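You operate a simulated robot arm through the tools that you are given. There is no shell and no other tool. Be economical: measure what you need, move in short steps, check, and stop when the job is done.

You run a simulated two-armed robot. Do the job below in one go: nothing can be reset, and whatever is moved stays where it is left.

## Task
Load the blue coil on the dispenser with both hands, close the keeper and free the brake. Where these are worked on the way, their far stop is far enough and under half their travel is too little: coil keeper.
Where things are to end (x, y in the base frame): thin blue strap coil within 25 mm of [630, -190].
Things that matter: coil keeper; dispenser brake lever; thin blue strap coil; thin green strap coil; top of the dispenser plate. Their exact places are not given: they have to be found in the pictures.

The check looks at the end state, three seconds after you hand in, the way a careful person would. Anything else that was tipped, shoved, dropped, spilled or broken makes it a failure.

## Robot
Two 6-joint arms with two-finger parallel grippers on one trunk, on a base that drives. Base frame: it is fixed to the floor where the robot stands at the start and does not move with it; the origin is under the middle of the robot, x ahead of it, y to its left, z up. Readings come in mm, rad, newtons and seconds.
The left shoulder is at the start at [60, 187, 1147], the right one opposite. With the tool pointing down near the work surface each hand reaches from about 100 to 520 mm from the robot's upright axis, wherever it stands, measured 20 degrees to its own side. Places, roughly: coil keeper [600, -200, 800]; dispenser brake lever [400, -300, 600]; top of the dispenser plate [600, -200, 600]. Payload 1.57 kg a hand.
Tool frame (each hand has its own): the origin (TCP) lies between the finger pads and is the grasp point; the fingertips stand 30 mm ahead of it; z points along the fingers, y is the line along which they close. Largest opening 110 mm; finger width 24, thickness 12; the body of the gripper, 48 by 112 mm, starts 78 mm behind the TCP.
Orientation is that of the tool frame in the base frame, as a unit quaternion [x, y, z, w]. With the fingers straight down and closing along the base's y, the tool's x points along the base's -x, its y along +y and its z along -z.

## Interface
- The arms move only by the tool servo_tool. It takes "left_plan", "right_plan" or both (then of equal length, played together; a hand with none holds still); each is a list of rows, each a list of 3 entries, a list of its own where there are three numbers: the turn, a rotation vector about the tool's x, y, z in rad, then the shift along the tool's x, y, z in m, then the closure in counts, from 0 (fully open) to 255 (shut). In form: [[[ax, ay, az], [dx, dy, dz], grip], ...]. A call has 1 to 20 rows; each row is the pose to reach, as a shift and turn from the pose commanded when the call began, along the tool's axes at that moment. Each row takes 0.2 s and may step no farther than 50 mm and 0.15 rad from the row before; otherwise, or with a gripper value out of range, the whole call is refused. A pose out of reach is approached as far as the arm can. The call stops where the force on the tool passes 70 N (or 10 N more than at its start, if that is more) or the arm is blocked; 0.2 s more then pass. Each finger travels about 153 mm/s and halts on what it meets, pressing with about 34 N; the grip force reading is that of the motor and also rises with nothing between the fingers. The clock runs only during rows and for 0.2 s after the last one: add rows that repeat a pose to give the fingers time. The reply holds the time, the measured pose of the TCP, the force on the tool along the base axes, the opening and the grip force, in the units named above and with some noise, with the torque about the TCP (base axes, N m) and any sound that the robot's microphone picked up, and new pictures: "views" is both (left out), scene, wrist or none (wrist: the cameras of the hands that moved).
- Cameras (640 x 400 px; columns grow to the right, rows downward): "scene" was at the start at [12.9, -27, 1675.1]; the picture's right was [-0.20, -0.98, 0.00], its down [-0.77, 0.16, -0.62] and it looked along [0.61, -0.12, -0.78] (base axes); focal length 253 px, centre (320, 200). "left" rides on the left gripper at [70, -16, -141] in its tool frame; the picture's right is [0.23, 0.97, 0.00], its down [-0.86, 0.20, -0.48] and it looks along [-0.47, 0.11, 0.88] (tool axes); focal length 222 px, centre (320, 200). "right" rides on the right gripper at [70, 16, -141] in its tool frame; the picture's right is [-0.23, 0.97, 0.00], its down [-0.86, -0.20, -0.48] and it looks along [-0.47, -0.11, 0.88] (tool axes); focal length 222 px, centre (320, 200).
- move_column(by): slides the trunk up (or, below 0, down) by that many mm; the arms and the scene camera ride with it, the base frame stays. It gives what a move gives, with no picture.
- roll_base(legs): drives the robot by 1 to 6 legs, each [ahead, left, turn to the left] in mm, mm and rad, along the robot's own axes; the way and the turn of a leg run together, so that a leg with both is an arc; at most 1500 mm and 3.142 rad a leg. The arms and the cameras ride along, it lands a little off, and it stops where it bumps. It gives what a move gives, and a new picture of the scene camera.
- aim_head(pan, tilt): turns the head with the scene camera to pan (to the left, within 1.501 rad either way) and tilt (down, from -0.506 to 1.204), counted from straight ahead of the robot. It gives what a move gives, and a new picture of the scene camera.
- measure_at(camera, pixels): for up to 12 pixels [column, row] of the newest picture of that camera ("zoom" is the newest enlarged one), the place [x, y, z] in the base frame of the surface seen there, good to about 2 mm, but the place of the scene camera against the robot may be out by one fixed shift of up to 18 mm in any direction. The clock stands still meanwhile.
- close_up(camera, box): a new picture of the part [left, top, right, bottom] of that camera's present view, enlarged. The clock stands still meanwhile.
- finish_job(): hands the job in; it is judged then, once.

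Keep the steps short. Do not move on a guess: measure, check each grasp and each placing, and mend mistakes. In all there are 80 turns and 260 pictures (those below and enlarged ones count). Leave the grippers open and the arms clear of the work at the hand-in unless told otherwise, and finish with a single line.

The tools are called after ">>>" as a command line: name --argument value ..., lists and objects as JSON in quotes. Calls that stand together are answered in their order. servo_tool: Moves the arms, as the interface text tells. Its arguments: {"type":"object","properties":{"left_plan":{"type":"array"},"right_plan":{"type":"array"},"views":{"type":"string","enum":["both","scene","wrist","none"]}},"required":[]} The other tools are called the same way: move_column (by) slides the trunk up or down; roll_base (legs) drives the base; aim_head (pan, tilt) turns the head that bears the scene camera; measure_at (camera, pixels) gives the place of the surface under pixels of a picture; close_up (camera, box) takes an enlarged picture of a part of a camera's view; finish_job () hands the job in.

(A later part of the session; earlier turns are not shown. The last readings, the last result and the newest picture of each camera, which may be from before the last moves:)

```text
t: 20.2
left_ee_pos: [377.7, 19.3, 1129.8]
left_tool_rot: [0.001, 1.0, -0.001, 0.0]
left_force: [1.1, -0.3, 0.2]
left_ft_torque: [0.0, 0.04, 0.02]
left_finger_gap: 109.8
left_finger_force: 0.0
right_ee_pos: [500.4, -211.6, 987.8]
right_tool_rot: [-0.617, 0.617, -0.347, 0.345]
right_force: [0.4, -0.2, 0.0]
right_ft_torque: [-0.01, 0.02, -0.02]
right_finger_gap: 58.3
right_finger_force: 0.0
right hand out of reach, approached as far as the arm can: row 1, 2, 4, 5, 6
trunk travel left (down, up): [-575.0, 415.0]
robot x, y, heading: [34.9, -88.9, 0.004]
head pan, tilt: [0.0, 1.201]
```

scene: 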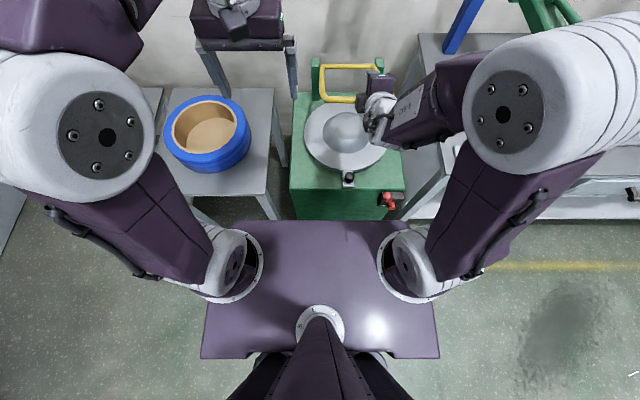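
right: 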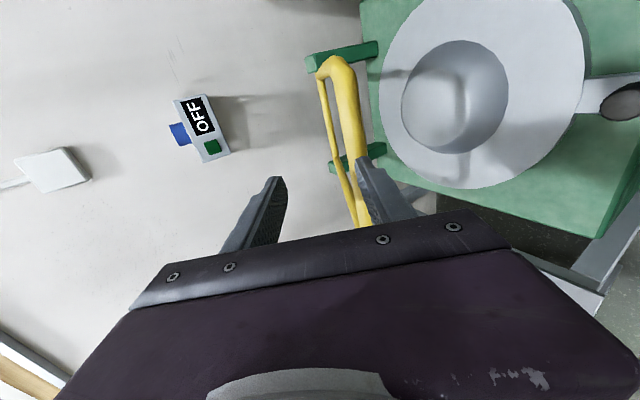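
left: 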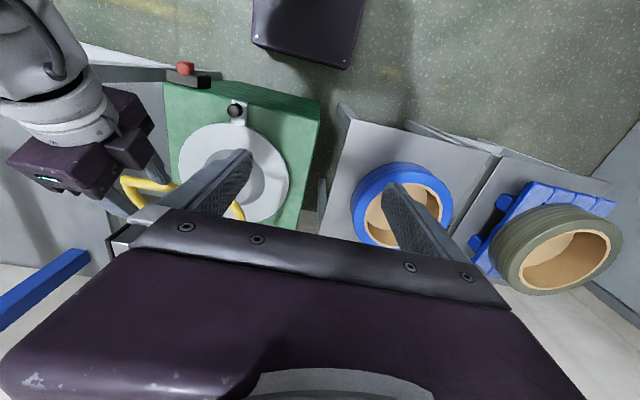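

The right arm is again too close in to reach the pose. I'll drive back another 90 mm and re-read.

>>> roll_base --legs '[[-90, 0, 0]]'

>>> servo_tool --right_plan '[[[0, 0, 0], [0, 0, 0.0], 120], [[0, 0, 0], [0, 0, 0], 120]]' --views "wrist"

```text
t: 21.4
left_ee_pos: [284.5, 17.4, 1131.9]
left_tool_rot: [0.001, 1.0, 0.0, 0.002]
left_force: [-0.2, 0.2, -0.5]
left_ft_torque: [-0.01, -0.02, -0.02]
left_finger_gap: 110.1
left_finger_force: 0.1
right_ee_pos: [407.4, -211.6, 988.4]
right_tool_rot: [0.617, -0.616, 0.347, -0.346]
right_force: [0.7, -0.1, -0.2]
right_ft_torque: [-0.05, 0.02, 0.0]
right_finger_gap: 58.5
right_finger_force: 0.1
trunk travel left (down, up): [-575.0, 415.0]
robot x, y, heading: [-56.8, -91.0, -0.002]
head pan, tilt: [0.0, 1.201]
```

scene: 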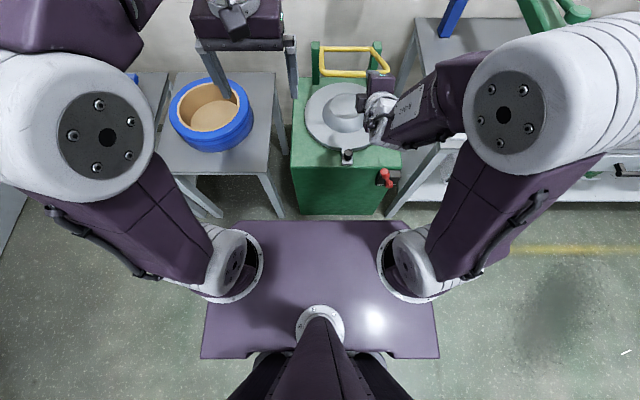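

```text
t: 22.0
left_ee_pos: [284.0, 18.7, 1130.0]
left_tool_rot: [0.002, 1.0, -0.001, 0.0]
left_force: [0.5, 0.3, -0.4]
left_ft_torque: [-0.03, 0.0, 0.0]
left_finger_gap: 109.8
left_finger_force: 0.1
right_ee_pos: [408.7, -211.0, 988.9]
right_tool_rot: [-0.616, 0.617, -0.347, 0.346]
right_force: [-0.6, 0.6, 0.6]
right_ft_torque: [-0.03, 0.0, 0.01]
right_finger_gap: 57.9
right_finger_force: 0.1
trunk travel left (down, up): [-575.0, 415.0]
robot x, y, heading: [-61.6, -89.3, 0.0]
head pan, tilt: [0.0, 1.201]
```

right: 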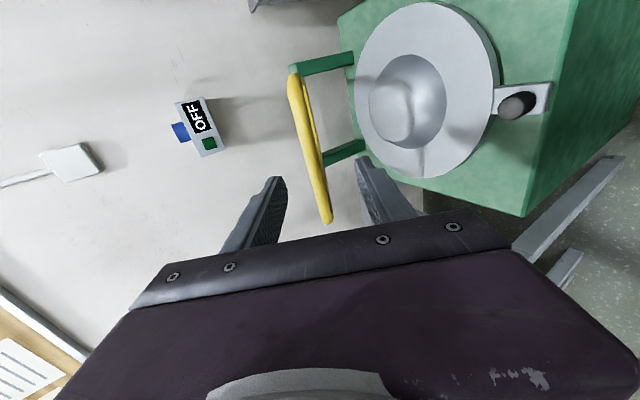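

The bar now lies between the fingers' planes, about 125 mm ahead. I'll advance along the fingers and close on it.

>>> servo_tool --right_plan '[[[0, 0, 0], [0, -0.015, 0.04], 120], [[0, 0, 0], [0, -0.015, 0.08], 120], [[0, 0, 0], [0, -0.015, 0.124], 120], [[0, 0, 0], [0, -0.015, 0.124], 120]]'

>>> measure_at --camera "right" --pixels '[[300, 100], [310, 140], [320, 180], [328, 210]]'

```text
t: 23.0
left_ee_pos: [284.5, 18.5, 1131.1]
left_tool_rot: [0.001, 1.0, 0.0, 0.001]
left_force: [-0.4, 0.7, 0.7]
left_ft_torque: [0.0, -0.03, -0.03]
left_finger_gap: 110.3
left_finger_force: 0.0
right_ee_pos: [522.8, -214.1, 936.5]
right_tool_rot: [0.616, -0.616, 0.347, -0.347]
right_force: [-0.4, -0.2, -0.7]
right_ft_torque: [0.0, 0.0, 0.0]
right_finger_gap: 58.1
right_finger_force: 0.0
trunk travel left (down, up): [-575.0, 415.0]
robot x, y, heading: [-55.6, -88.1, 0.001]
head pan, tilt: [0.0, 1.201]
```

scene: 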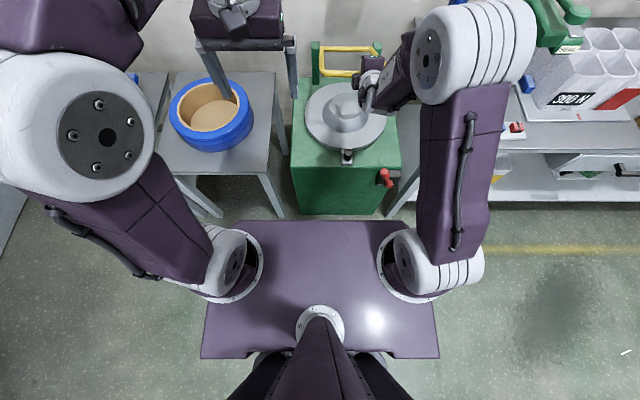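
right: 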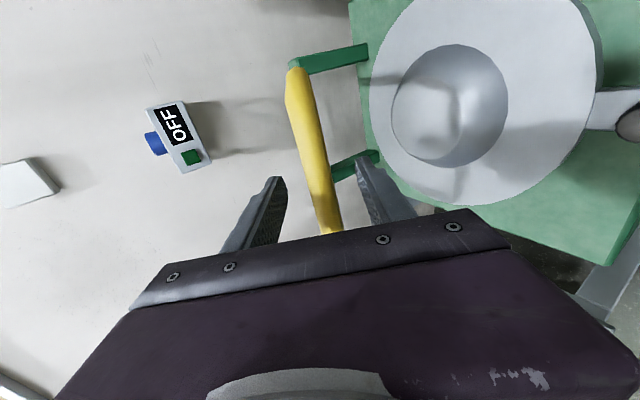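

```text
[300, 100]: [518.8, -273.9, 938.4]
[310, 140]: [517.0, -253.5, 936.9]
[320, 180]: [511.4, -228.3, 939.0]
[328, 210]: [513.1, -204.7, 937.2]
```

The bar sits at the grasp point. I'll close on it and swing it along the arc from 0.5 to 1.0 rad while levelling the hand slightly.

>>> servo_tool --right_plan '[[[0, 0, 0], [0, 0, 0], 255], [[0, 0, 0], [0, 0, 0], 255], [[0.04, 0, 0], [0, -0.0376, 0.0001], 255], [[0.08, 0, 0], [0, -0.0734, 0.0039], 255], [[0.12, 0, 0], [0, -0.1087, 0.0113], 255], [[0.16, 0, 0], [0, -0.1431, 0.0221], 255], [[0.2, 0, 0], [0, -0.1762, 0.0363], 255]]'

```text
t: 24.6
left_ee_pos: [285.6, 16.0, 1131.8]
left_tool_rot: [0.0, 1.0, 0.001, 0.001]
left_force: [0.0, 0.5, 0.1]
left_ft_torque: [0.02, -0.01, 0.03]
left_finger_gap: 109.9
left_finger_force: 0.2
right_ee_pos: [645.1, -214.8, 1068.3]
right_tool_rot: [-0.578, 0.579, -0.406, 0.406]
right_force: [0.8, -5.2, -3.0]
right_ft_torque: [0.05, 0.11, 0.0]
right_finger_gap: 21.5
right_finger_force: 34.8
trunk travel left (down, up): [-575.0, 415.0]
robot x, y, heading: [-58.7, -92.9, -0.002]
head pan, tilt: [0.0, 1.201]
```

scene: 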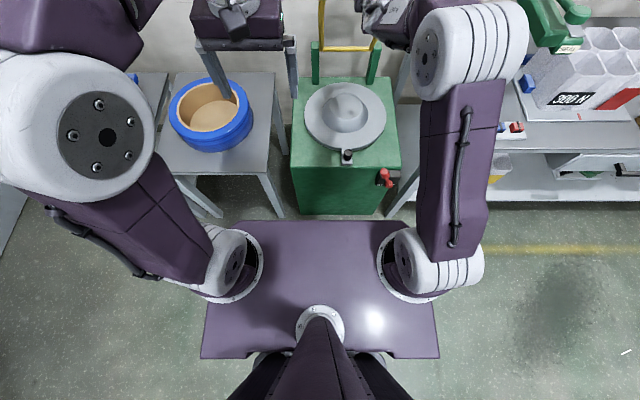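
right: 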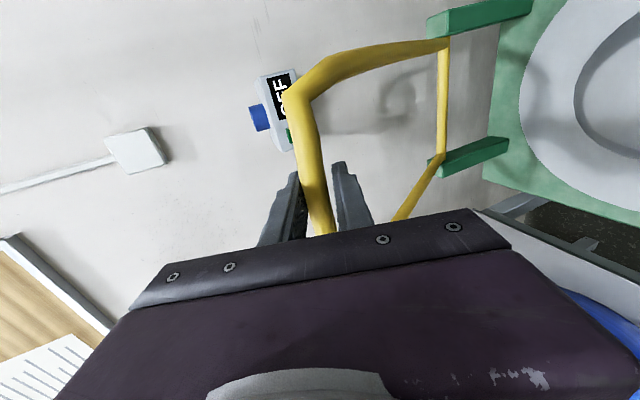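

That went well: the gap held at 21.5 mm and the bar is at about 1.0 rad. I'll continue to about 1.45 rad.

>>> servo_tool --right_plan '[[[0.03, 0, 0], [0, -0.0275, 0.0232], 255], [[0.06, 0, 0], [0, -0.0525, 0.0491], 255], [[0.09, 0, 0], [0, -0.0749, 0.0774], 255], [[0.12, 0, 0], [0, -0.0942, 0.1078], 255], [[0.15, 0, 0], [0, -0.1106, 0.1401], 255]]'

```text
t: 25.8
left_ee_pos: [285.9, 20.1, 1130.6]
left_tool_rot: [0.001, 1.0, -0.002, 0.0]
left_force: [0.1, 0.3, -0.3]
left_ft_torque: [0.0, 0.02, 0.0]
left_finger_gap: 110.0
left_finger_force: 0.0
right_ee_pos: [762.7, -212.4, 1116.8]
right_tool_rot: [0.552, -0.55, 0.444, -0.442]
right_force: [0.7, 7.9, 2.7]
right_ft_torque: [-0.12, 0.03, -1.05]
right_finger_gap: 21.7
right_finger_force: 34.4
right hand out of reach, approached as far as the arm can: row 4, 5
trunk travel left (down, up): [-575.0, 415.0]
robot x, y, heading: [-58.9, -88.0, 0.0]
head pan, tilt: [0.0, 1.201]
```

scene: 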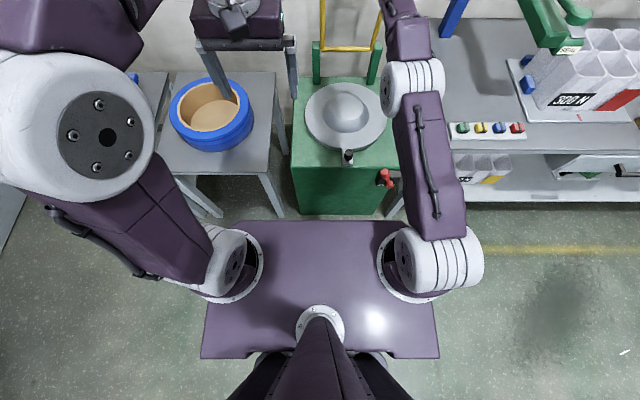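
right: 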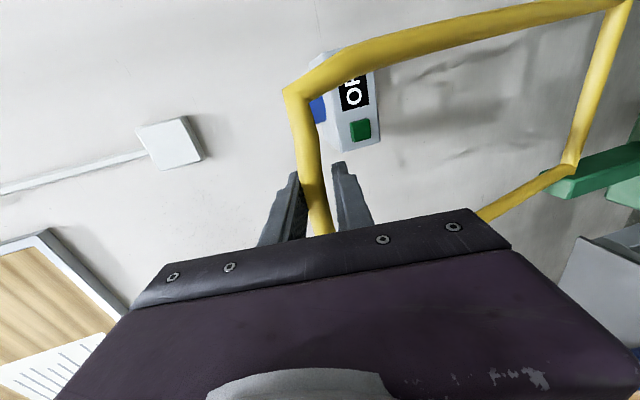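

The keeper is now about 78° open, and the arm is at the end of its reach. That is well past half, and the hinge friction holds the keeper. I'll open the fingers and back off straight.

>>> servo_tool --right_plan '[[[0, 0, 0], [0, 0, 0], 120], [[0, 0, 0], [0, 0, 0], 120], [[0, 0, 0], [0, 0, -0.04], 120], [[0, 0, 0], [0, 0, -0.08], 120], [[0, 0, 0], [0, 0, -0.12], 120], [[0, 0, 0], [0, 0, -0.16], 60], [[0, 0, 0], [0, 0, -0.2], 0], [[0, 0, 0], [0, 0, -0.22], 0]]'

>>> measure_at --camera "right" --pixels '[[320, 150], [320, 100], [450, 60], [350, 140]]'

```text
t: 27.6
left_ee_pos: [284.7, 18.3, 1131.3]
left_tool_rot: [0.001, 1.0, 0.0, 0.001]
left_force: [-0.7, -0.2, 0.4]
left_ft_torque: [0.01, -0.04, -0.02]
left_finger_gap: 110.1
left_finger_force: 0.1
right_ee_pos: [542.6, -215.6, 1162.4]
right_tool_rot: [0.547, -0.547, 0.449, -0.448]
right_force: [-0.2, -0.6, -0.9]
right_ft_torque: [0.02, 0.0, -0.05]
right_finger_gap: 110.1
right_finger_force: 0.0
right hand out of reach, approached as far as the arm can: row 3, 4, 5, 6
trunk travel left (down, up): [-575.0, 415.0]
robot x, y, heading: [-58.9, -91.9, 0.003]
head pan, tilt: [0.0, 1.201]
```

scene: 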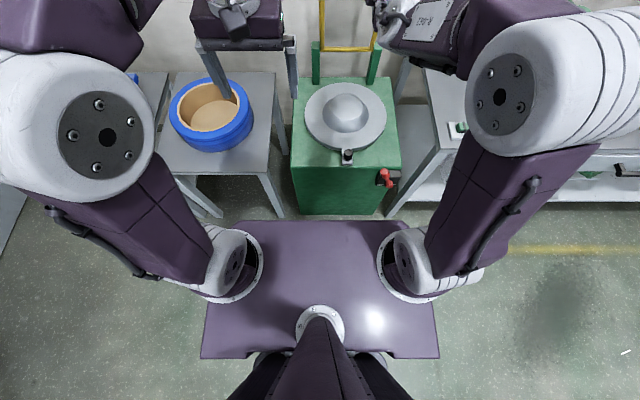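
right: 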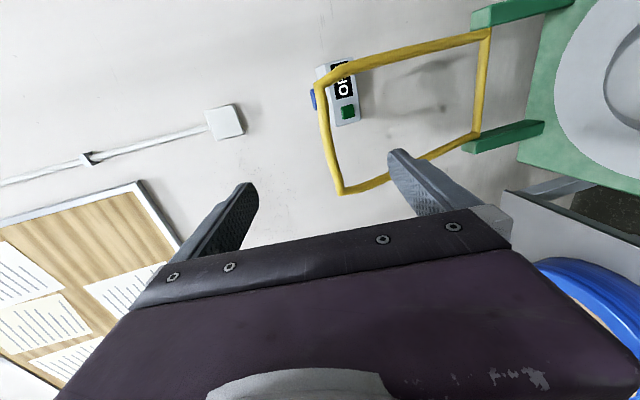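

```text
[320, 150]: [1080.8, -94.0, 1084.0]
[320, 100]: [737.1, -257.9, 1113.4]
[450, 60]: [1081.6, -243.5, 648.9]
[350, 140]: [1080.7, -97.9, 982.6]
```

The keeper stays open: its front bar is still at x≈737, z≈1113. I'll turn the right hand back to fingers-down, starting with the roll.

>>> servo_tool --right_plan '[[[0, 0, 0.15], [0.0, 0, -0.01], 0], [[0, 0, 0.3], [0.01, 0, -0.02], 0], [[0, 0, 0.45], [0.02, 0, -0.03], 0], [[0, 0, 0.6], [0.03, 0, -0.04], 0], [[0, 0, 0.75], [0.04, 0, -0.05], 0], [[0, 0, 0.9], [0.05, 0, -0.06], 0], [[0, 0, 1.05], [0.06, 0, -0.07], 0], [[0, 0, 1.2], [0.07, 0, -0.07], 0], [[0, 0, 1.35], [0.08, 0, -0.07], 0], [[0, 0, 1.5], [0.09, 0, -0.07], 0], [[0, 0, 1.571], [0.1, 0, -0.07], 0]]' --views "none"

>>> servo_tool --right_plan '[[[0, 0.14, 0], [0, 0, 0], 0], [[0, 0.28, 0], [0, 0, 0], 0], [[0, 0.42, 0], [0, 0, 0], 0], [[0, 0.56, 0], [0, 0, 0], 0], [[0, 0.7, 0], [0, 0, 0], 0], [[0, 0.84, 0], [0, 0, 0], 0], [[0, 0.98, 0], [0, 0, 0], 0], [[0, 1.12, 0], [0, 0, 0], 0], [[0, 1.25, 0], [0, 0, 0], 0], [[0, 1.37, 0], [0, 0, 0], 0], [[0, 1.37, 0], [0, 0, 0], 0]]' --views "scene"

```text
t: 30.0
left_ee_pos: [285.0, 17.4, 1130.7]
left_tool_rot: [0.0, 1.0, 0.0, 0.0]
left_force: [0.8, 0.2, 0.5]
left_ft_torque: [-0.03, -0.01, 0.0]
left_finger_gap: 109.9
left_finger_force: 0.2
right_ee_pos: [474.3, -254.8, 1159.6]
right_tool_rot: [0.006, 0.775, -0.006, 0.632]
right_force: [-0.1, -0.9, 0.2]
right_ft_torque: [0.01, 0.04, 0.03]
right_finger_gap: 109.6
right_finger_force: 0.0
right hand out of reach, approached as far as the arm can: row 5, 6, 7, 8, 9, 10, 11
trunk travel left (down, up): [-575.0, 415.0]
robot x, y, heading: [-56.1, -91.6, -0.006]
head pan, tilt: [0.0, 1.201]
```

```text
t: 32.4
left_ee_pos: [286.4, 17.3, 1130.5]
left_tool_rot: [0.0, 1.0, 0.0, 0.0]
left_force: [0.2, -1.1, -1.0]
left_ft_torque: [0.01, -0.01, -0.04]
left_finger_gap: 109.8
left_finger_force: 0.0
right_ee_pos: [433.6, -254.6, 1129.9]
right_tool_rot: [0.0, 1.0, 0.0, 0.001]
right_force: [0.6, -0.4, -0.1]
right_ft_torque: [0.0, 0.0, 0.01]
right_finger_gap: 109.9
right_finger_force: 0.1
right hand out of reach, approached as far as the arm can: row 2, 3, 4, 9, 10, 11
trunk travel left (down, up): [-575.0, 415.0]
robot x, y, heading: [-58.3, -90.8, -0.006]
head pan, tilt: [0.0, 1.201]
```

scene: 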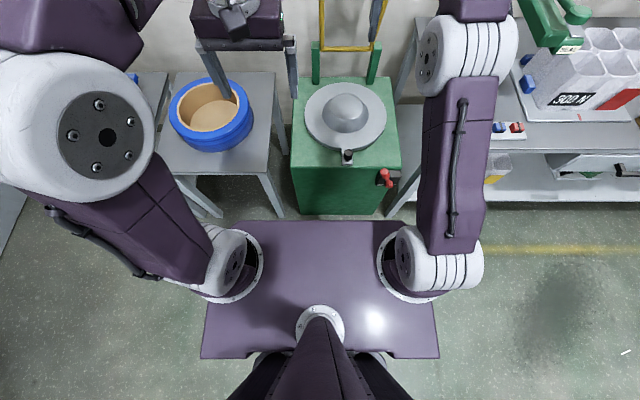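

Both hands point down and are high up. I'll drive left toward the coil in two steps, checking for clearance on the left.

>>> roll_base --legs '[[0, 250, 0]]'

>>> measure_at --camera "scene" --pixels '[[20, 270], [60, 200], [20, 220], [80, 120], [262, 110], [300, 110], [260, 55], [240, 100]]'

```text
t: 34.2
left_ee_pos: [285.2, 267.5, 1131.3]
left_tool_rot: [0.0, 1.0, 0.0, 0.0]
left_force: [1.3, 1.1, 1.3]
left_ft_torque: [-0.03, -0.02, -0.02]
left_finger_gap: 110.0
left_finger_force: 0.0
right_ee_pos: [433.3, -5.4, 1128.7]
right_tool_rot: [0.0, 1.0, 0.001, 0.003]
right_force: [0.4, 0.4, -0.2]
right_ft_torque: [-0.01, 0.02, 0.01]
right_finger_gap: 109.7
right_finger_force: 0.1
trunk travel left (down, up): [-575.0, 415.0]
robot x, y, heading: [-57.9, 155.7, 0.003]
head pan, tilt: [0.0, 1.201]
```

scene: 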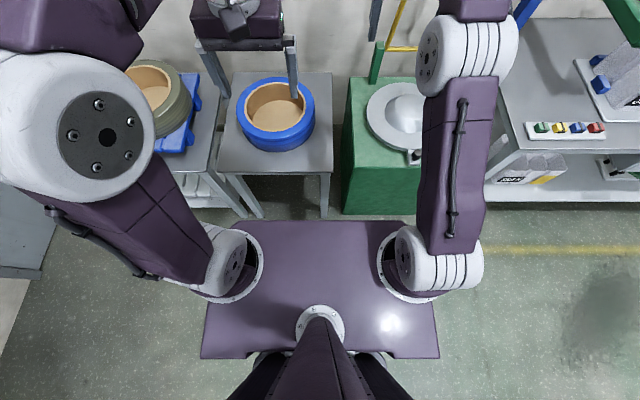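

```text
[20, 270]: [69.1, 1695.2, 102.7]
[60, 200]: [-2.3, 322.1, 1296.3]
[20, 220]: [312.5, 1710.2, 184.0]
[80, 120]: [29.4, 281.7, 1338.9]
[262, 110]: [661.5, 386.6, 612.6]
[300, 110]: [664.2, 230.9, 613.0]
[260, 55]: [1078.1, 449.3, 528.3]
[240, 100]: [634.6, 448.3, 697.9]
```

The left side is clear. I'll drive on to line up with the coil at y≈318.

>>> roll_base --legs '[[0, 162, 0], [100, 0, 0]]'

>>> servo_tool --left_plan '[[[0, 0, 0], [-0.025, 0, 0.0], 0], [[0, 0, 0], [-0.05, 0.02, 0.0], 0], [[0, 0, 0], [-0.07, 0.04, 0.0], 0]]'

```text
t: 36.4
left_ee_pos: [385.5, 426.4, 1131.2]
left_tool_rot: [-0.001, 1.0, -0.001, 0.0]
left_force: [0.8, -0.3, -0.9]
left_ft_torque: [-0.01, 0.01, -0.03]
left_finger_gap: 110.1
left_finger_force: 0.1
right_ee_pos: [535.3, 155.3, 1130.3]
right_tool_rot: [-0.001, 1.0, 0.0, 0.002]
right_force: [0.5, 0.2, 0.0]
right_ft_torque: [0.03, 0.0, -0.01]
right_finger_gap: 110.2
right_finger_force: 0.1
trunk travel left (down, up): [-575.0, 415.0]
robot x, y, heading: [46.5, 320.4, 0.001]
head pan, tilt: [0.0, 1.201]
```

scene: 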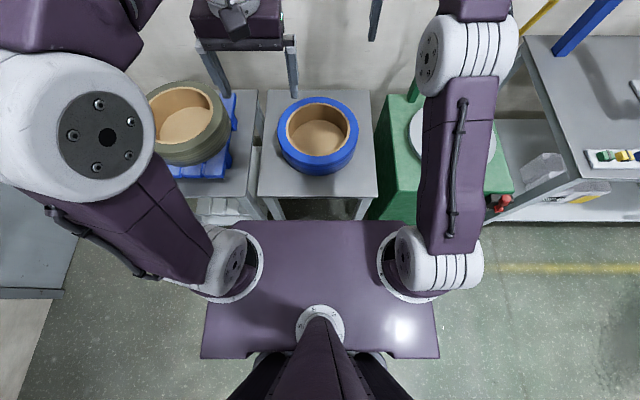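

```text
t: 37.1
left_ee_pos: [457.2, 468.5, 1131.3]
left_tool_rot: [-0.002, 1.0, 0.0, -0.001]
left_force: [-0.2, 0.5, 0.0]
left_ft_torque: [0.01, 0.03, 0.01]
left_finger_gap: 109.9
left_finger_force: 0.0
right_ee_pos: [535.5, 155.4, 1130.6]
right_tool_rot: [-0.001, 1.0, -0.002, 0.002]
right_force: [-0.8, 0.1, 0.3]
right_ft_torque: [0.0, -0.01, 0.03]
right_finger_gap: 110.0
right_finger_force: 0.0
trunk travel left (down, up): [-575.0, 415.0]
robot x, y, heading: [45.4, 321.1, 0.007]
head pan, tilt: [0.0, 1.201]
```

scene: 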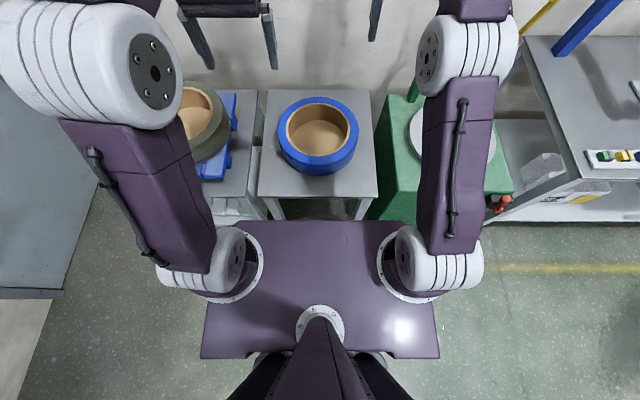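
left: 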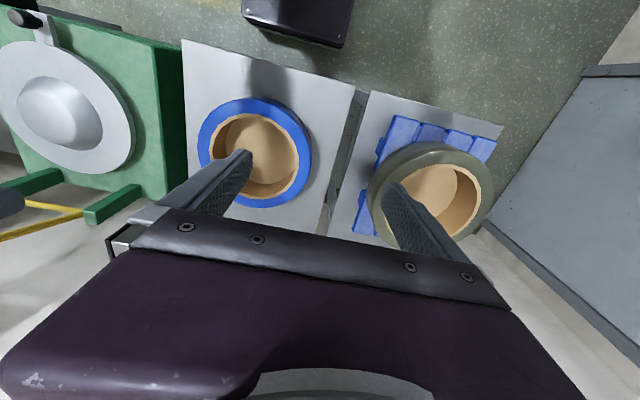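

Now I can see the blue coil clearly. I'll enlarge it and measure its rim.

>>> close_up --camera "left" --box '[190, 80, 350, 220]'

>>> measure_at --camera "left" --pixels '[[202, 140], [250, 101], [308, 150], [285, 202], [215, 140], [250, 116], [296, 155], [278, 196], [300, 130], [225, 110], [370, 195], [430, 147]]'

>>> measure_at --camera "scene" --pixels '[[278, 130], [357, 130], [318, 98], [318, 156], [288, 130], [348, 130], [318, 106], [318, 149], [265, 120], [375, 180], [265, 180], [225, 110]]'

```text
2.86 times, centred on (270, 150) of left
```

zoom: 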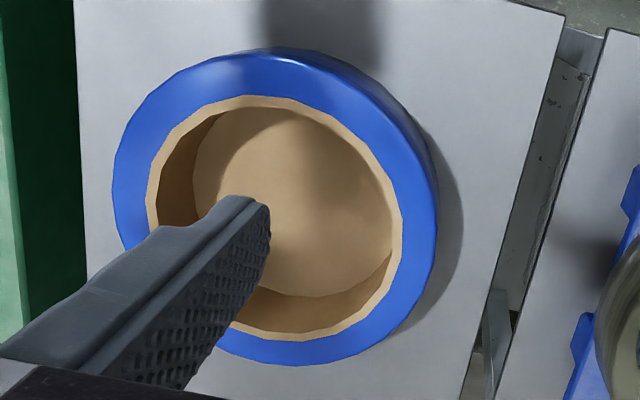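

```text
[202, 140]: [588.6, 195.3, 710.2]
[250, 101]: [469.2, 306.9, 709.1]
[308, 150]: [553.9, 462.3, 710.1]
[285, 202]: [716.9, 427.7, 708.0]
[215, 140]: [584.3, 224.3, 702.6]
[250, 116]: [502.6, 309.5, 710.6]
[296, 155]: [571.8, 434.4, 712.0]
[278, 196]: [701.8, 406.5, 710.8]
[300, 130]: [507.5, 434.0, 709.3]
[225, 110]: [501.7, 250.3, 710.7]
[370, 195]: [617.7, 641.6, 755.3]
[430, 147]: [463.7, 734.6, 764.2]
```

```text
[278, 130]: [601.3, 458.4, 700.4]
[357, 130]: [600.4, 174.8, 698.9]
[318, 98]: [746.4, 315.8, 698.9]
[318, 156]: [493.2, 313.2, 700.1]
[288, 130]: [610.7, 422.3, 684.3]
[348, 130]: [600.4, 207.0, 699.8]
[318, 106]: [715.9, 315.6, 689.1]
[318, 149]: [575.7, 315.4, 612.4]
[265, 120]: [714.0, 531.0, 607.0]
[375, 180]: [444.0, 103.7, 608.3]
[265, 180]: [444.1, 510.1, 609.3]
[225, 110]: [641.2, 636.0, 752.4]
```

The coil fit gives centre ≈(610,331), outer radius ≈142, bore ≈111 and top z 710, so the wall is about 31 mm thick. The hands should go to y≈457 and y≈204. I'll drive ahead to x≈130, lower the trunk 150 mm and place both hands above the wall.

>>> roll_base --legs '[[84, 10, -0.004]]'

>>> move_column --by -150

```text
t: 38.2
left_ee_pos: [540.7, 476.7, 1129.7]
left_tool_rot: [0.0, 1.0, 0.0, -0.001]
left_force: [-0.7, -0.4, -0.2]
left_ft_torque: [0.05, 0.03, -0.02]
left_finger_gap: 109.8
left_finger_force: 0.1
right_ee_pos: [616.8, 163.3, 1130.0]
right_tool_rot: [0.001, 1.0, 0.0, 0.002]
right_force: [-0.9, 0.6, -0.7]
right_ft_torque: [-0.02, 0.02, 0.01]
right_finger_gap: 109.8
right_finger_force: 0.0
trunk travel left (down, up): [-575.0, 415.0]
robot x, y, heading: [124.4, 329.6, -0.0]
head pan, tilt: [0.0, 1.201]
```

scene: 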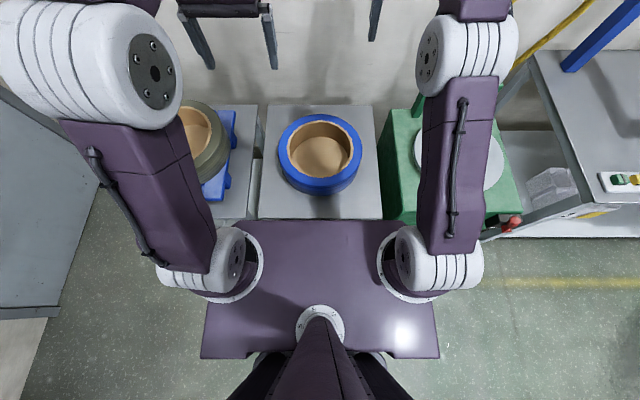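

```text
t: 40.0
left_ee_pos: [539.0, 476.2, 981.1]
left_tool_rot: [0.0, 1.0, 0.0, 0.001]
left_force: [-1.1, 0.1, 0.5]
left_ft_torque: [0.04, -0.01, -0.03]
left_finger_gap: 109.9
left_finger_force: 0.1
right_ee_pos: [615.3, 162.5, 979.4]
right_tool_rot: [0.001, 1.0, 0.0, 0.002]
right_force: [0.0, -0.4, -0.1]
right_ft_torque: [-0.01, -0.02, 0.03]
right_finger_gap: 109.8
right_finger_force: 0.1
trunk travel left (down, up): [-425.0, 565.0]
robot x, y, heading: [126.3, 328.9, 0.001]
head pan, tilt: [0.0, 1.201]
```

Both hands are near the coil. I'll bring them above its wall at z≈800.

>>> servo_tool --left_plan '[[[0, 0, 0], [-0.015, -0.004, 0.036], 0], [[0, 0, 0], [-0.03, -0.008, 0.072], 0], [[0, 0, 0], [-0.045, -0.012, 0.108], 0], [[0, 0, 0], [-0.06, -0.016, 0.144], 0], [[0, 0, 0], [-0.071, -0.019, 0.181], 0], [[0, 0, 0], [-0.071, -0.019, 0.181], 0]]' --right_plan '[[[0, 0, 0], [0.001, 0.008, 0.036], 0], [[0, 0, 0], [0.002, 0.016, 0.072], 0], [[0, 0, 0], [0.003, 0.025, 0.108], 0], [[0, 0, 0], [0.004, 0.034, 0.144], 0], [[0, 0, 0], [0.005, 0.042, 0.179], 0], [[0, 0, 0], [0.005, 0.042, 0.179], 0]]'

```text
t: 41.4
left_ee_pos: [609.5, 457.9, 801.6]
left_tool_rot: [0.002, 1.0, 0.0, 0.001]
left_force: [0.2, -1.1, 0.9]
left_ft_torque: [0.01, 0.0, 0.01]
left_finger_gap: 110.0
left_finger_force: 0.1
right_ee_pos: [610.3, 203.8, 801.0]
right_tool_rot: [0.001, 1.0, 0.0, 0.002]
right_force: [0.4, -1.0, 0.3]
right_ft_torque: [0.0, -0.03, 0.01]
right_finger_gap: 109.9
right_finger_force: 0.2
trunk travel left (down, up): [-425.0, 565.0]
robot x, y, heading: [124.8, 329.3, 0.005]
head pan, tilt: [0.0, 1.201]
```

scene: 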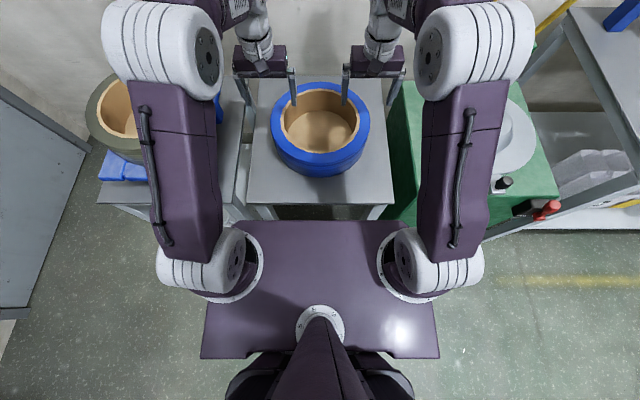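
right: 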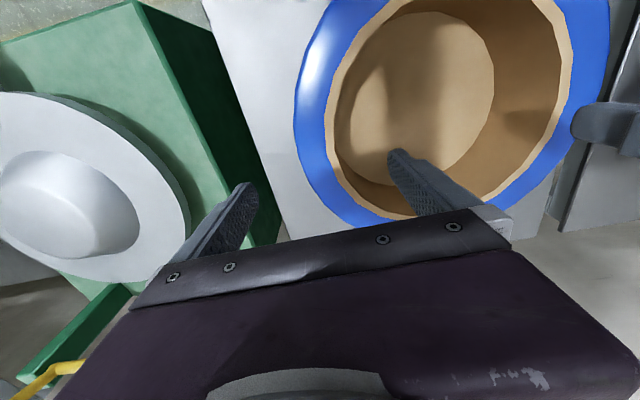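
left: 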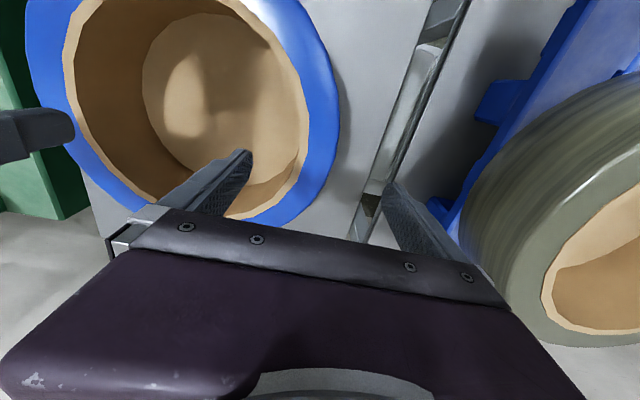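

Before I descend, I'll refine the coil centre with rim points from both hand cameras.

>>> measure_at --camera "right" --pixels '[[300, 130], [328, 130], [310, 60], [340, 50], [335, 200], [350, 185], [598, 60], [565, 60], [560, 150], [525, 165]]'

>>> measure_at --camera "left" --pixels '[[333, 110], [305, 110], [310, 40], [285, 45], [310, 185], [285, 180], [45, 90], [75, 100], [75, 140], [105, 165]]'

```text
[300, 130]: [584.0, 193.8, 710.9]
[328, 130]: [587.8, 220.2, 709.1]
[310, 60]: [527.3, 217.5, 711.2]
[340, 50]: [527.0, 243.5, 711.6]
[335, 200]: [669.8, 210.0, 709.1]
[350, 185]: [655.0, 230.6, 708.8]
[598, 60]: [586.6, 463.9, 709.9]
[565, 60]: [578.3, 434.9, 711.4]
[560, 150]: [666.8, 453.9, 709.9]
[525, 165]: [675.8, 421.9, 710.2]
```

```text
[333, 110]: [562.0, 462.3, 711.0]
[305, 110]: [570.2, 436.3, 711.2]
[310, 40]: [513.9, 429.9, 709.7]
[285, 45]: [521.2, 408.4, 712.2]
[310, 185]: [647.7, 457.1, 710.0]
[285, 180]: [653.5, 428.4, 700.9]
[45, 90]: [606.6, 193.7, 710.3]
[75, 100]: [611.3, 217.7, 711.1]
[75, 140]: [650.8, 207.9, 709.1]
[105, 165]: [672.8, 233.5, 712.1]
```

The centre is about (607,330) with a wall radius of about 125, so the hands line up. I'll descend to TCP z≈676 with the fingertips staying 26 mm above the table.

>>> servo_tool --left_plan '[[[0, 0, 0], [0.002, -0.003, 0.042], 0], [[0, 0, 0], [0.002, -0.003, 0.084], 0], [[0, 0, 0], [0.002, -0.003, 0.125], 0], [[0, 0, 0], [0.002, -0.003, 0.125], 0]]' --right_plan '[[[0, 0, 0], [0.002, 0.001, 0.042], 0], [[0, 0, 0], [0.002, 0.001, 0.084], 0], [[0, 0, 0], [0.002, 0.001, 0.125], 0], [[0, 0, 0], [0.002, 0.001, 0.125], 0]]' --views "scene"

>>> servo_tool --left_plan '[[[0, 0, 0], [0, 0, 0], 100], [[0, 0, 0], [0, 0, 0], 180], [[0, 0, 0], [0, 0, 0], 255], [[0, 0, 0], [0, 0, 0], 255]]' --right_plan '[[[0, 0, 0], [0, 0, 0], 100], [[0, 0, 0], [0, 0, 0], 180], [[0, 0, 0], [0, 0, 0], 255], [[0, 0, 0], [0, 0, 0], 255]]'

```text
t: 42.4
left_ee_pos: [606.5, 453.8, 674.5]
left_tool_rot: [0.001, 1.0, 0.001, 0.0]
left_force: [0.8, -1.1, -0.7]
left_ft_torque: [0.0, -0.03, -0.02]
left_finger_gap: 110.2
left_finger_force: 0.1
right_ee_pos: [610.1, 207.0, 677.0]
right_tool_rot: [0.001, 1.0, 0.0, 0.002]
right_force: [-0.2, -0.2, 0.1]
right_ft_torque: [0.0, -0.04, -0.02]
right_finger_gap: 110.2
right_finger_force: 0.1
trunk travel left (down, up): [-425.0, 565.0]
robot x, y, heading: [122.7, 330.8, 0.001]
head pan, tilt: [0.0, 1.201]
```

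scene: 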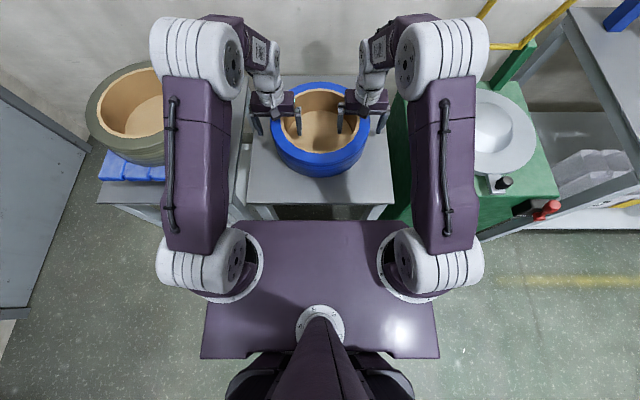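

```text
t: 43.4
left_ee_pos: [606.6, 454.9, 675.5]
left_tool_rot: [0.0, 1.0, 0.002, 0.0]
left_force: [0.3, 34.8, -0.2]
left_ft_torque: [-1.93, 0.01, -0.06]
left_finger_gap: 34.4
left_finger_force: 33.9
right_ee_pos: [611.2, 204.0, 678.5]
right_tool_rot: [0.001, 1.0, -0.002, 0.003]
right_force: [3.8, -41.2, 2.0]
right_ft_torque: [1.57, 1.02, 0.08]
right_finger_gap: 34.6
right_finger_force: 33.8
trunk travel left (down, up): [-425.0, 565.0]
robot x, y, heading: [124.1, 329.3, -0.002]
head pan, tilt: [0.0, 1.201]
```

scene: 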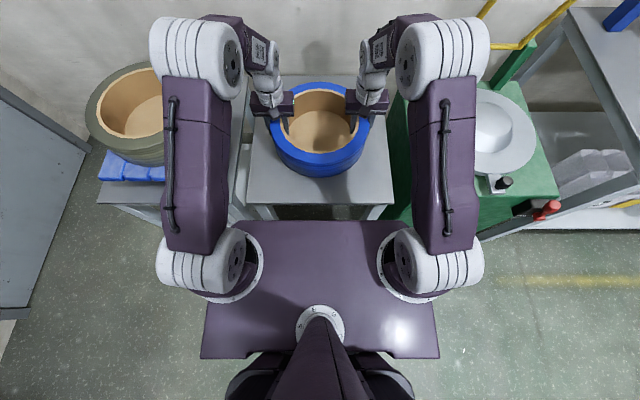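
right: 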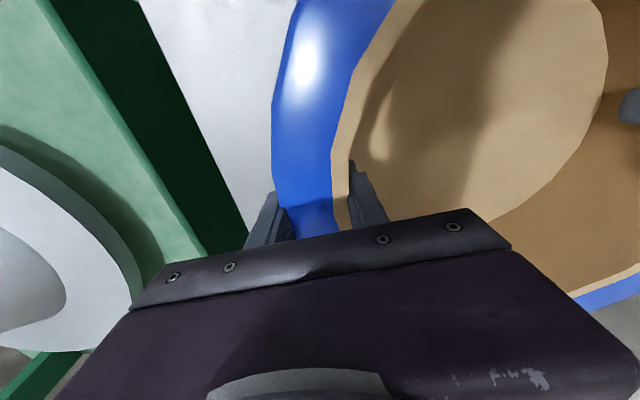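
left: 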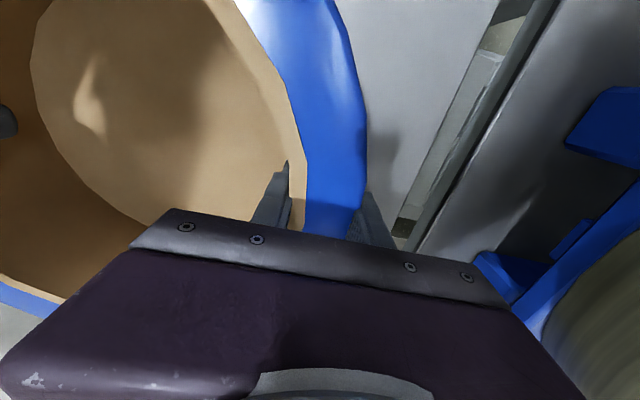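

Both hands hold the wall at a gap of 34.5 mm, but they squeeze against each other with about 38 N, pushing outward. I'll relax each hand 2 mm outward and then lift 40 mm.

>>> servo_tool --left_plan '[[[0, 0, 0], [0, 0.002, 0], 255], [[0, 0, 0], [0, 0.002, 0], 255]]' --right_plan '[[[0, 0, 0], [0, -0.002, 0], 255], [[0, 0, 0], [0, -0.002, 0], 255]]' --views "none"

>>> servo_tool --left_plan '[[[0, 0, 0], [0, 0, -0.01], 255], [[0, 0, 0], [0, 0, -0.025], 255], [[0, 0, 0], [0, 0, -0.04], 255], [[0, 0, 0], [0, 0, -0.04], 255]]' --right_plan '[[[0, 0, 0], [0, 0, -0.01], 255], [[0, 0, 0], [0, 0, -0.025], 255], [[0, 0, 0], [0, 0, -0.04], 255], [[0, 0, 0], [0, 0, -0.04], 255]]'

```text
t: 44.0
left_ee_pos: [605.4, 454.7, 674.8]
left_tool_rot: [0.001, 1.0, 0.0, 0.0]
left_force: [1.3, 15.4, 0.2]
left_ft_torque: [0.32, 0.36, 0.26]
left_finger_gap: 34.4
left_finger_force: 33.6
right_ee_pos: [610.0, 204.5, 677.0]
right_tool_rot: [0.0, 1.0, 0.001, 0.004]
right_force: [1.5, -23.9, 13.9]
right_ft_torque: [0.17, 1.05, -0.05]
right_finger_gap: 34.3
right_finger_force: 34.2
trunk travel left (down, up): [-425.0, 565.0]
robot x, y, heading: [121.9, 329.0, 0.005]
head pan, tilt: [0.0, 1.201]
```

```text
t: 45.0
left_ee_pos: [608.2, 454.1, 713.8]
left_tool_rot: [0.001, 1.0, -0.002, -0.001]
left_force: [-2.3, -10.8, -22.9]
left_ft_torque: [2.31, -0.21, -0.33]
left_finger_gap: 34.8
left_finger_force: 34.1
right_ee_pos: [611.3, 204.5, 715.1]
right_tool_rot: [0.001, 1.0, 0.001, 0.002]
right_force: [3.9, 10.7, 5.3]
right_ft_torque: [1.21, 0.33, -0.46]
right_finger_gap: 34.4
right_finger_force: 33.9
trunk travel left (down, up): [-425.0, 565.0]
robot x, y, heading: [127.5, 326.9, 0.002]
head pan, tilt: [0.0, 1.201]
```

scene: 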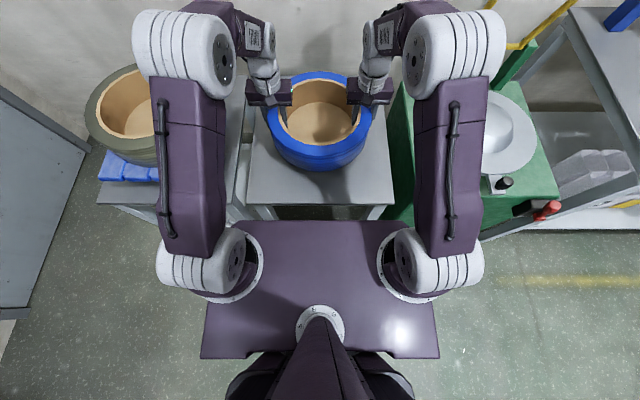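
right: 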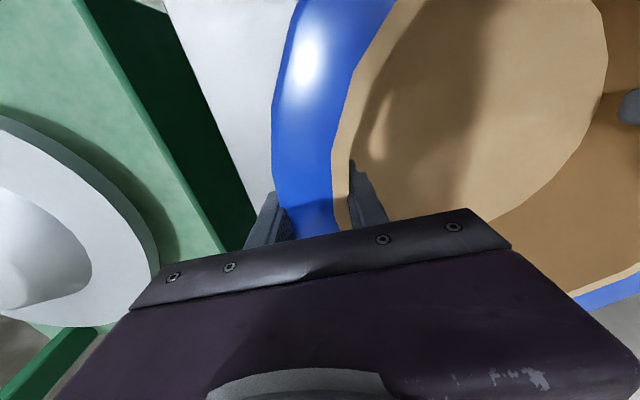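
left: 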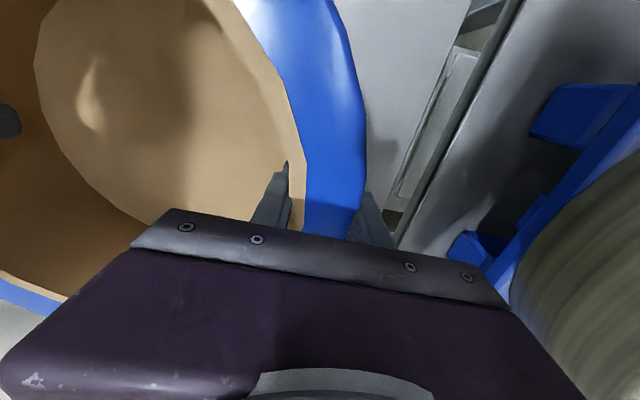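

The coil is lifted, but the left hand carries most of the load (−23 N against +5 N). I'll raise the right hand 2 mm to share it, and measure whether the tan disc inside rises with the coil.

>>> measure_at --camera "right" --pixels '[[450, 100], [540, 60], [320, 100], [345, 130], [590, 300], [480, 180]]'

>>> measure_at --camera "left" --pixels '[[150, 100], [320, 120], [290, 130], [30, 300], [100, 180]]'

>>> servo_tool --left_plan '[[[0, 0, 0], [0, 0, 0], 255], [[0, 0, 0], [0, 0, 0], 255]]' --right_plan '[[[0, 0, 0], [0, 0, -0.002], 255], [[0, 0, 0], [0, 0, -0.002], 255]]' --views "none"

```text
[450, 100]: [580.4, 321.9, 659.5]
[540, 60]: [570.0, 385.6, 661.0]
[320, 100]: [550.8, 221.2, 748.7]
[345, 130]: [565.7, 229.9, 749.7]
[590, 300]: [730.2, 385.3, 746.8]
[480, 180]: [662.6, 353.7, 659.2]
```

```text
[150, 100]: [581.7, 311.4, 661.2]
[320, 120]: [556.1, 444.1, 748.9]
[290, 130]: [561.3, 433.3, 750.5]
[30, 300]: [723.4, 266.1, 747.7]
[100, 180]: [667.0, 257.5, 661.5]
```

```text
t: 45.6
left_ee_pos: [608.7, 454.9, 713.9]
left_tool_rot: [0.001, 1.0, -0.002, 0.0]
left_force: [-4.5, -27.9, -11.3]
left_ft_torque: [1.49, 0.98, -0.32]
left_finger_gap: 34.5
left_finger_force: 33.9
right_ee_pos: [612.4, 204.2, 715.9]
right_tool_rot: [0.001, 1.0, 0.001, 0.002]
right_force: [3.2, 27.8, -6.5]
right_ft_torque: [-0.79, -0.98, -0.73]
right_finger_gap: 34.6
right_finger_force: 33.3
trunk travel left (down, up): [-425.0, 565.0]
robot x, y, heading: [126.6, 326.5, 0.001]
head pan, tilt: [0.0, 1.201]
```

The load is now shared (about −11 and −7 N, so the coil weighs about 1.8 kg). I'll ease the hands 1 mm inward and lift with the trunk by 100 mm, so that both hands rise together.

>>> servo_tool --left_plan '[[[0, 0, 0], [0, -0.001, 0], 255], [[0, 0, 0], [0, -0.001, 0], 255]]' --right_plan '[[[0, 0, 0], [0, 0.001, 0], 255], [[0, 0, 0], [0, 0.001, 0], 255]]' --views "none"

>>> move_column --by 100

>>> roll_base --legs '[[0, -150, 0]]'

```text
t: 46.2
left_ee_pos: [607.8, 455.9, 714.0]
left_tool_rot: [0.001, 1.0, -0.001, -0.001]
left_force: [-9.8, -20.7, -5.3]
left_ft_torque: [-0.31, -0.16, -1.32]
left_finger_gap: 34.7
left_finger_force: 33.6
right_ee_pos: [611.2, 205.1, 715.9]
right_tool_rot: [0.001, 1.0, 0.0, 0.001]
right_force: [11.1, 20.2, -12.5]
right_ft_torque: [-0.38, 0.12, -1.33]
right_finger_gap: 34.4
right_finger_force: 33.9
trunk travel left (down, up): [-425.0, 565.0]
robot x, y, heading: [125.1, 328.2, -0.004]
head pan, tilt: [0.0, 1.201]
```

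```text
t: 47.5
left_ee_pos: [609.0, 455.9, 814.2]
left_tool_rot: [0.001, 1.0, 0.0, 0.0]
left_force: [-7.3, -20.6, -5.0]
left_ft_torque: [-0.53, 0.42, -0.97]
left_finger_gap: 34.6
left_finger_force: 34.0
right_ee_pos: [611.5, 204.1, 817.5]
right_tool_rot: [0.0, 1.0, 0.0, 0.002]
right_force: [7.8, 20.3, -14.6]
right_ft_torque: [-0.75, -0.42, -0.92]
right_finger_gap: 34.9
right_finger_force: 34.0
trunk travel left (down, up): [-525.0, 465.0]
robot x, y, heading: [118.8, 328.9, -0.0]
head pan, tilt: [0.0, 1.201]
```

```text
t: 48.9
left_ee_pos: [608.3, 305.7, 814.5]
left_tool_rot: [0.001, 1.0, 0.0, 0.0]
left_force: [-6.0, -19.1, -4.8]
left_ft_torque: [-0.39, -0.06, -0.76]
left_finger_gap: 34.8
left_finger_force: 34.2
right_ee_pos: [610.7, 55.7, 815.9]
right_tool_rot: [0.001, 1.0, 0.0, 0.002]
right_force: [6.0, 19.7, -12.1]
right_ft_torque: [-0.49, 0.05, -0.72]
right_finger_gap: 34.4
right_finger_force: 34.1
trunk travel left (down, up): [-525.0, 465.0]
robot x, y, heading: [123.1, 180.1, 0.003]
head pan, tilt: [0.0, 1.201]
```

scene: 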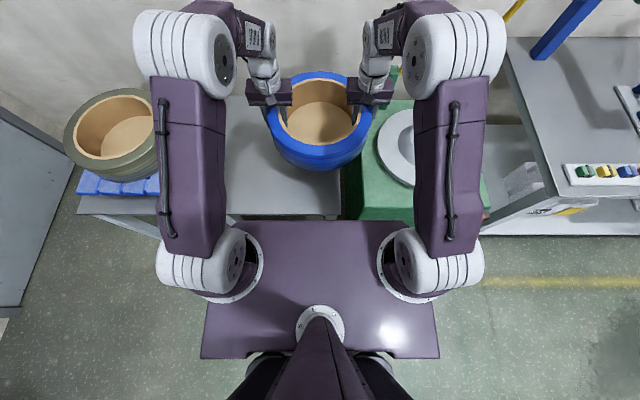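

The coil is held steady with its bottom at z≈760, well above the hub. I'll drive on to the right to bring its centre to y≈−190.

>>> roll_base --legs '[[0, -200, 0], [0, -170, 0]]'

>>> close_up --camera "right" --box '[0, 0, 640, 400]'

>>> close_up --camera "left" --box '[0, 0, 640, 400]'

```text
t: 51.5
left_ee_pos: [608.9, -67.2, 814.0]
left_tool_rot: [0.003, 1.0, -0.001, -0.001]
left_force: [-5.7, -3.4, -4.5]
left_ft_torque: [-0.54, 0.47, -0.82]
left_finger_gap: 34.3
left_finger_force: 34.3
right_ee_pos: [609.6, -316.3, 817.0]
right_tool_rot: [0.003, 1.0, 0.0, 0.001]
right_force: [7.0, 1.8, -13.0]
right_ft_torque: [-0.65, -0.48, -0.81]
right_finger_gap: 34.3
right_finger_force: 34.1
trunk travel left (down, up): [-525.0, 465.0]
robot x, y, heading: [124.9, -191.7, -0.003]
head pan, tilt: [0.0, 1.201]
```

scene: 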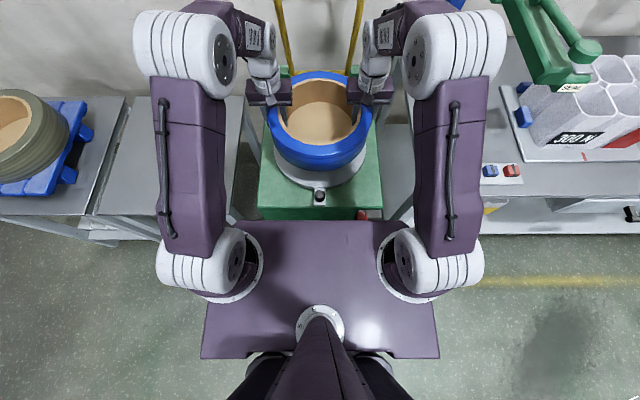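

```text
1.00 times, centred on (320, 200) of right (not enlarged: the box is as wide or as high as the picture)
```

zoom: 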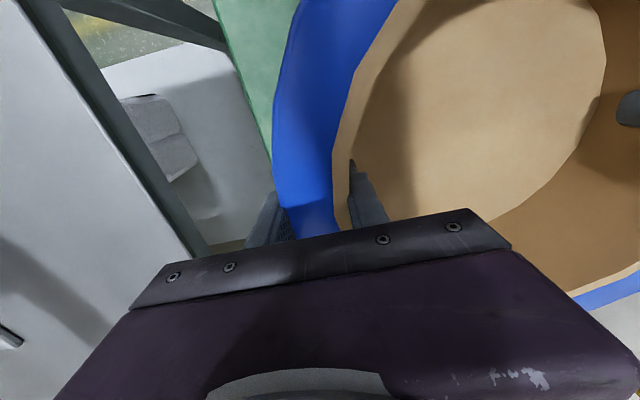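

```text
1.00 times, centred on (320, 200) of left (not enlarged: the box is as wide or as high as the picture)
```

zoom: 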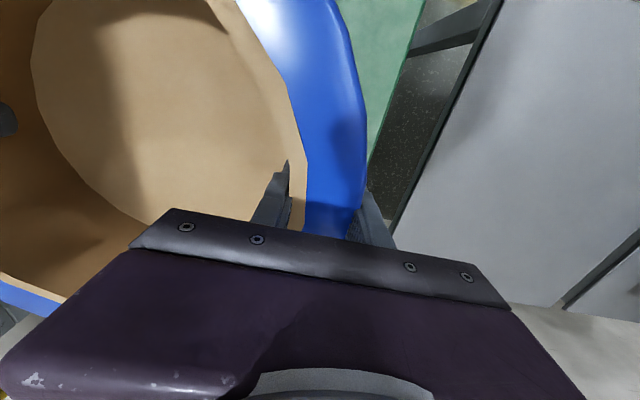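

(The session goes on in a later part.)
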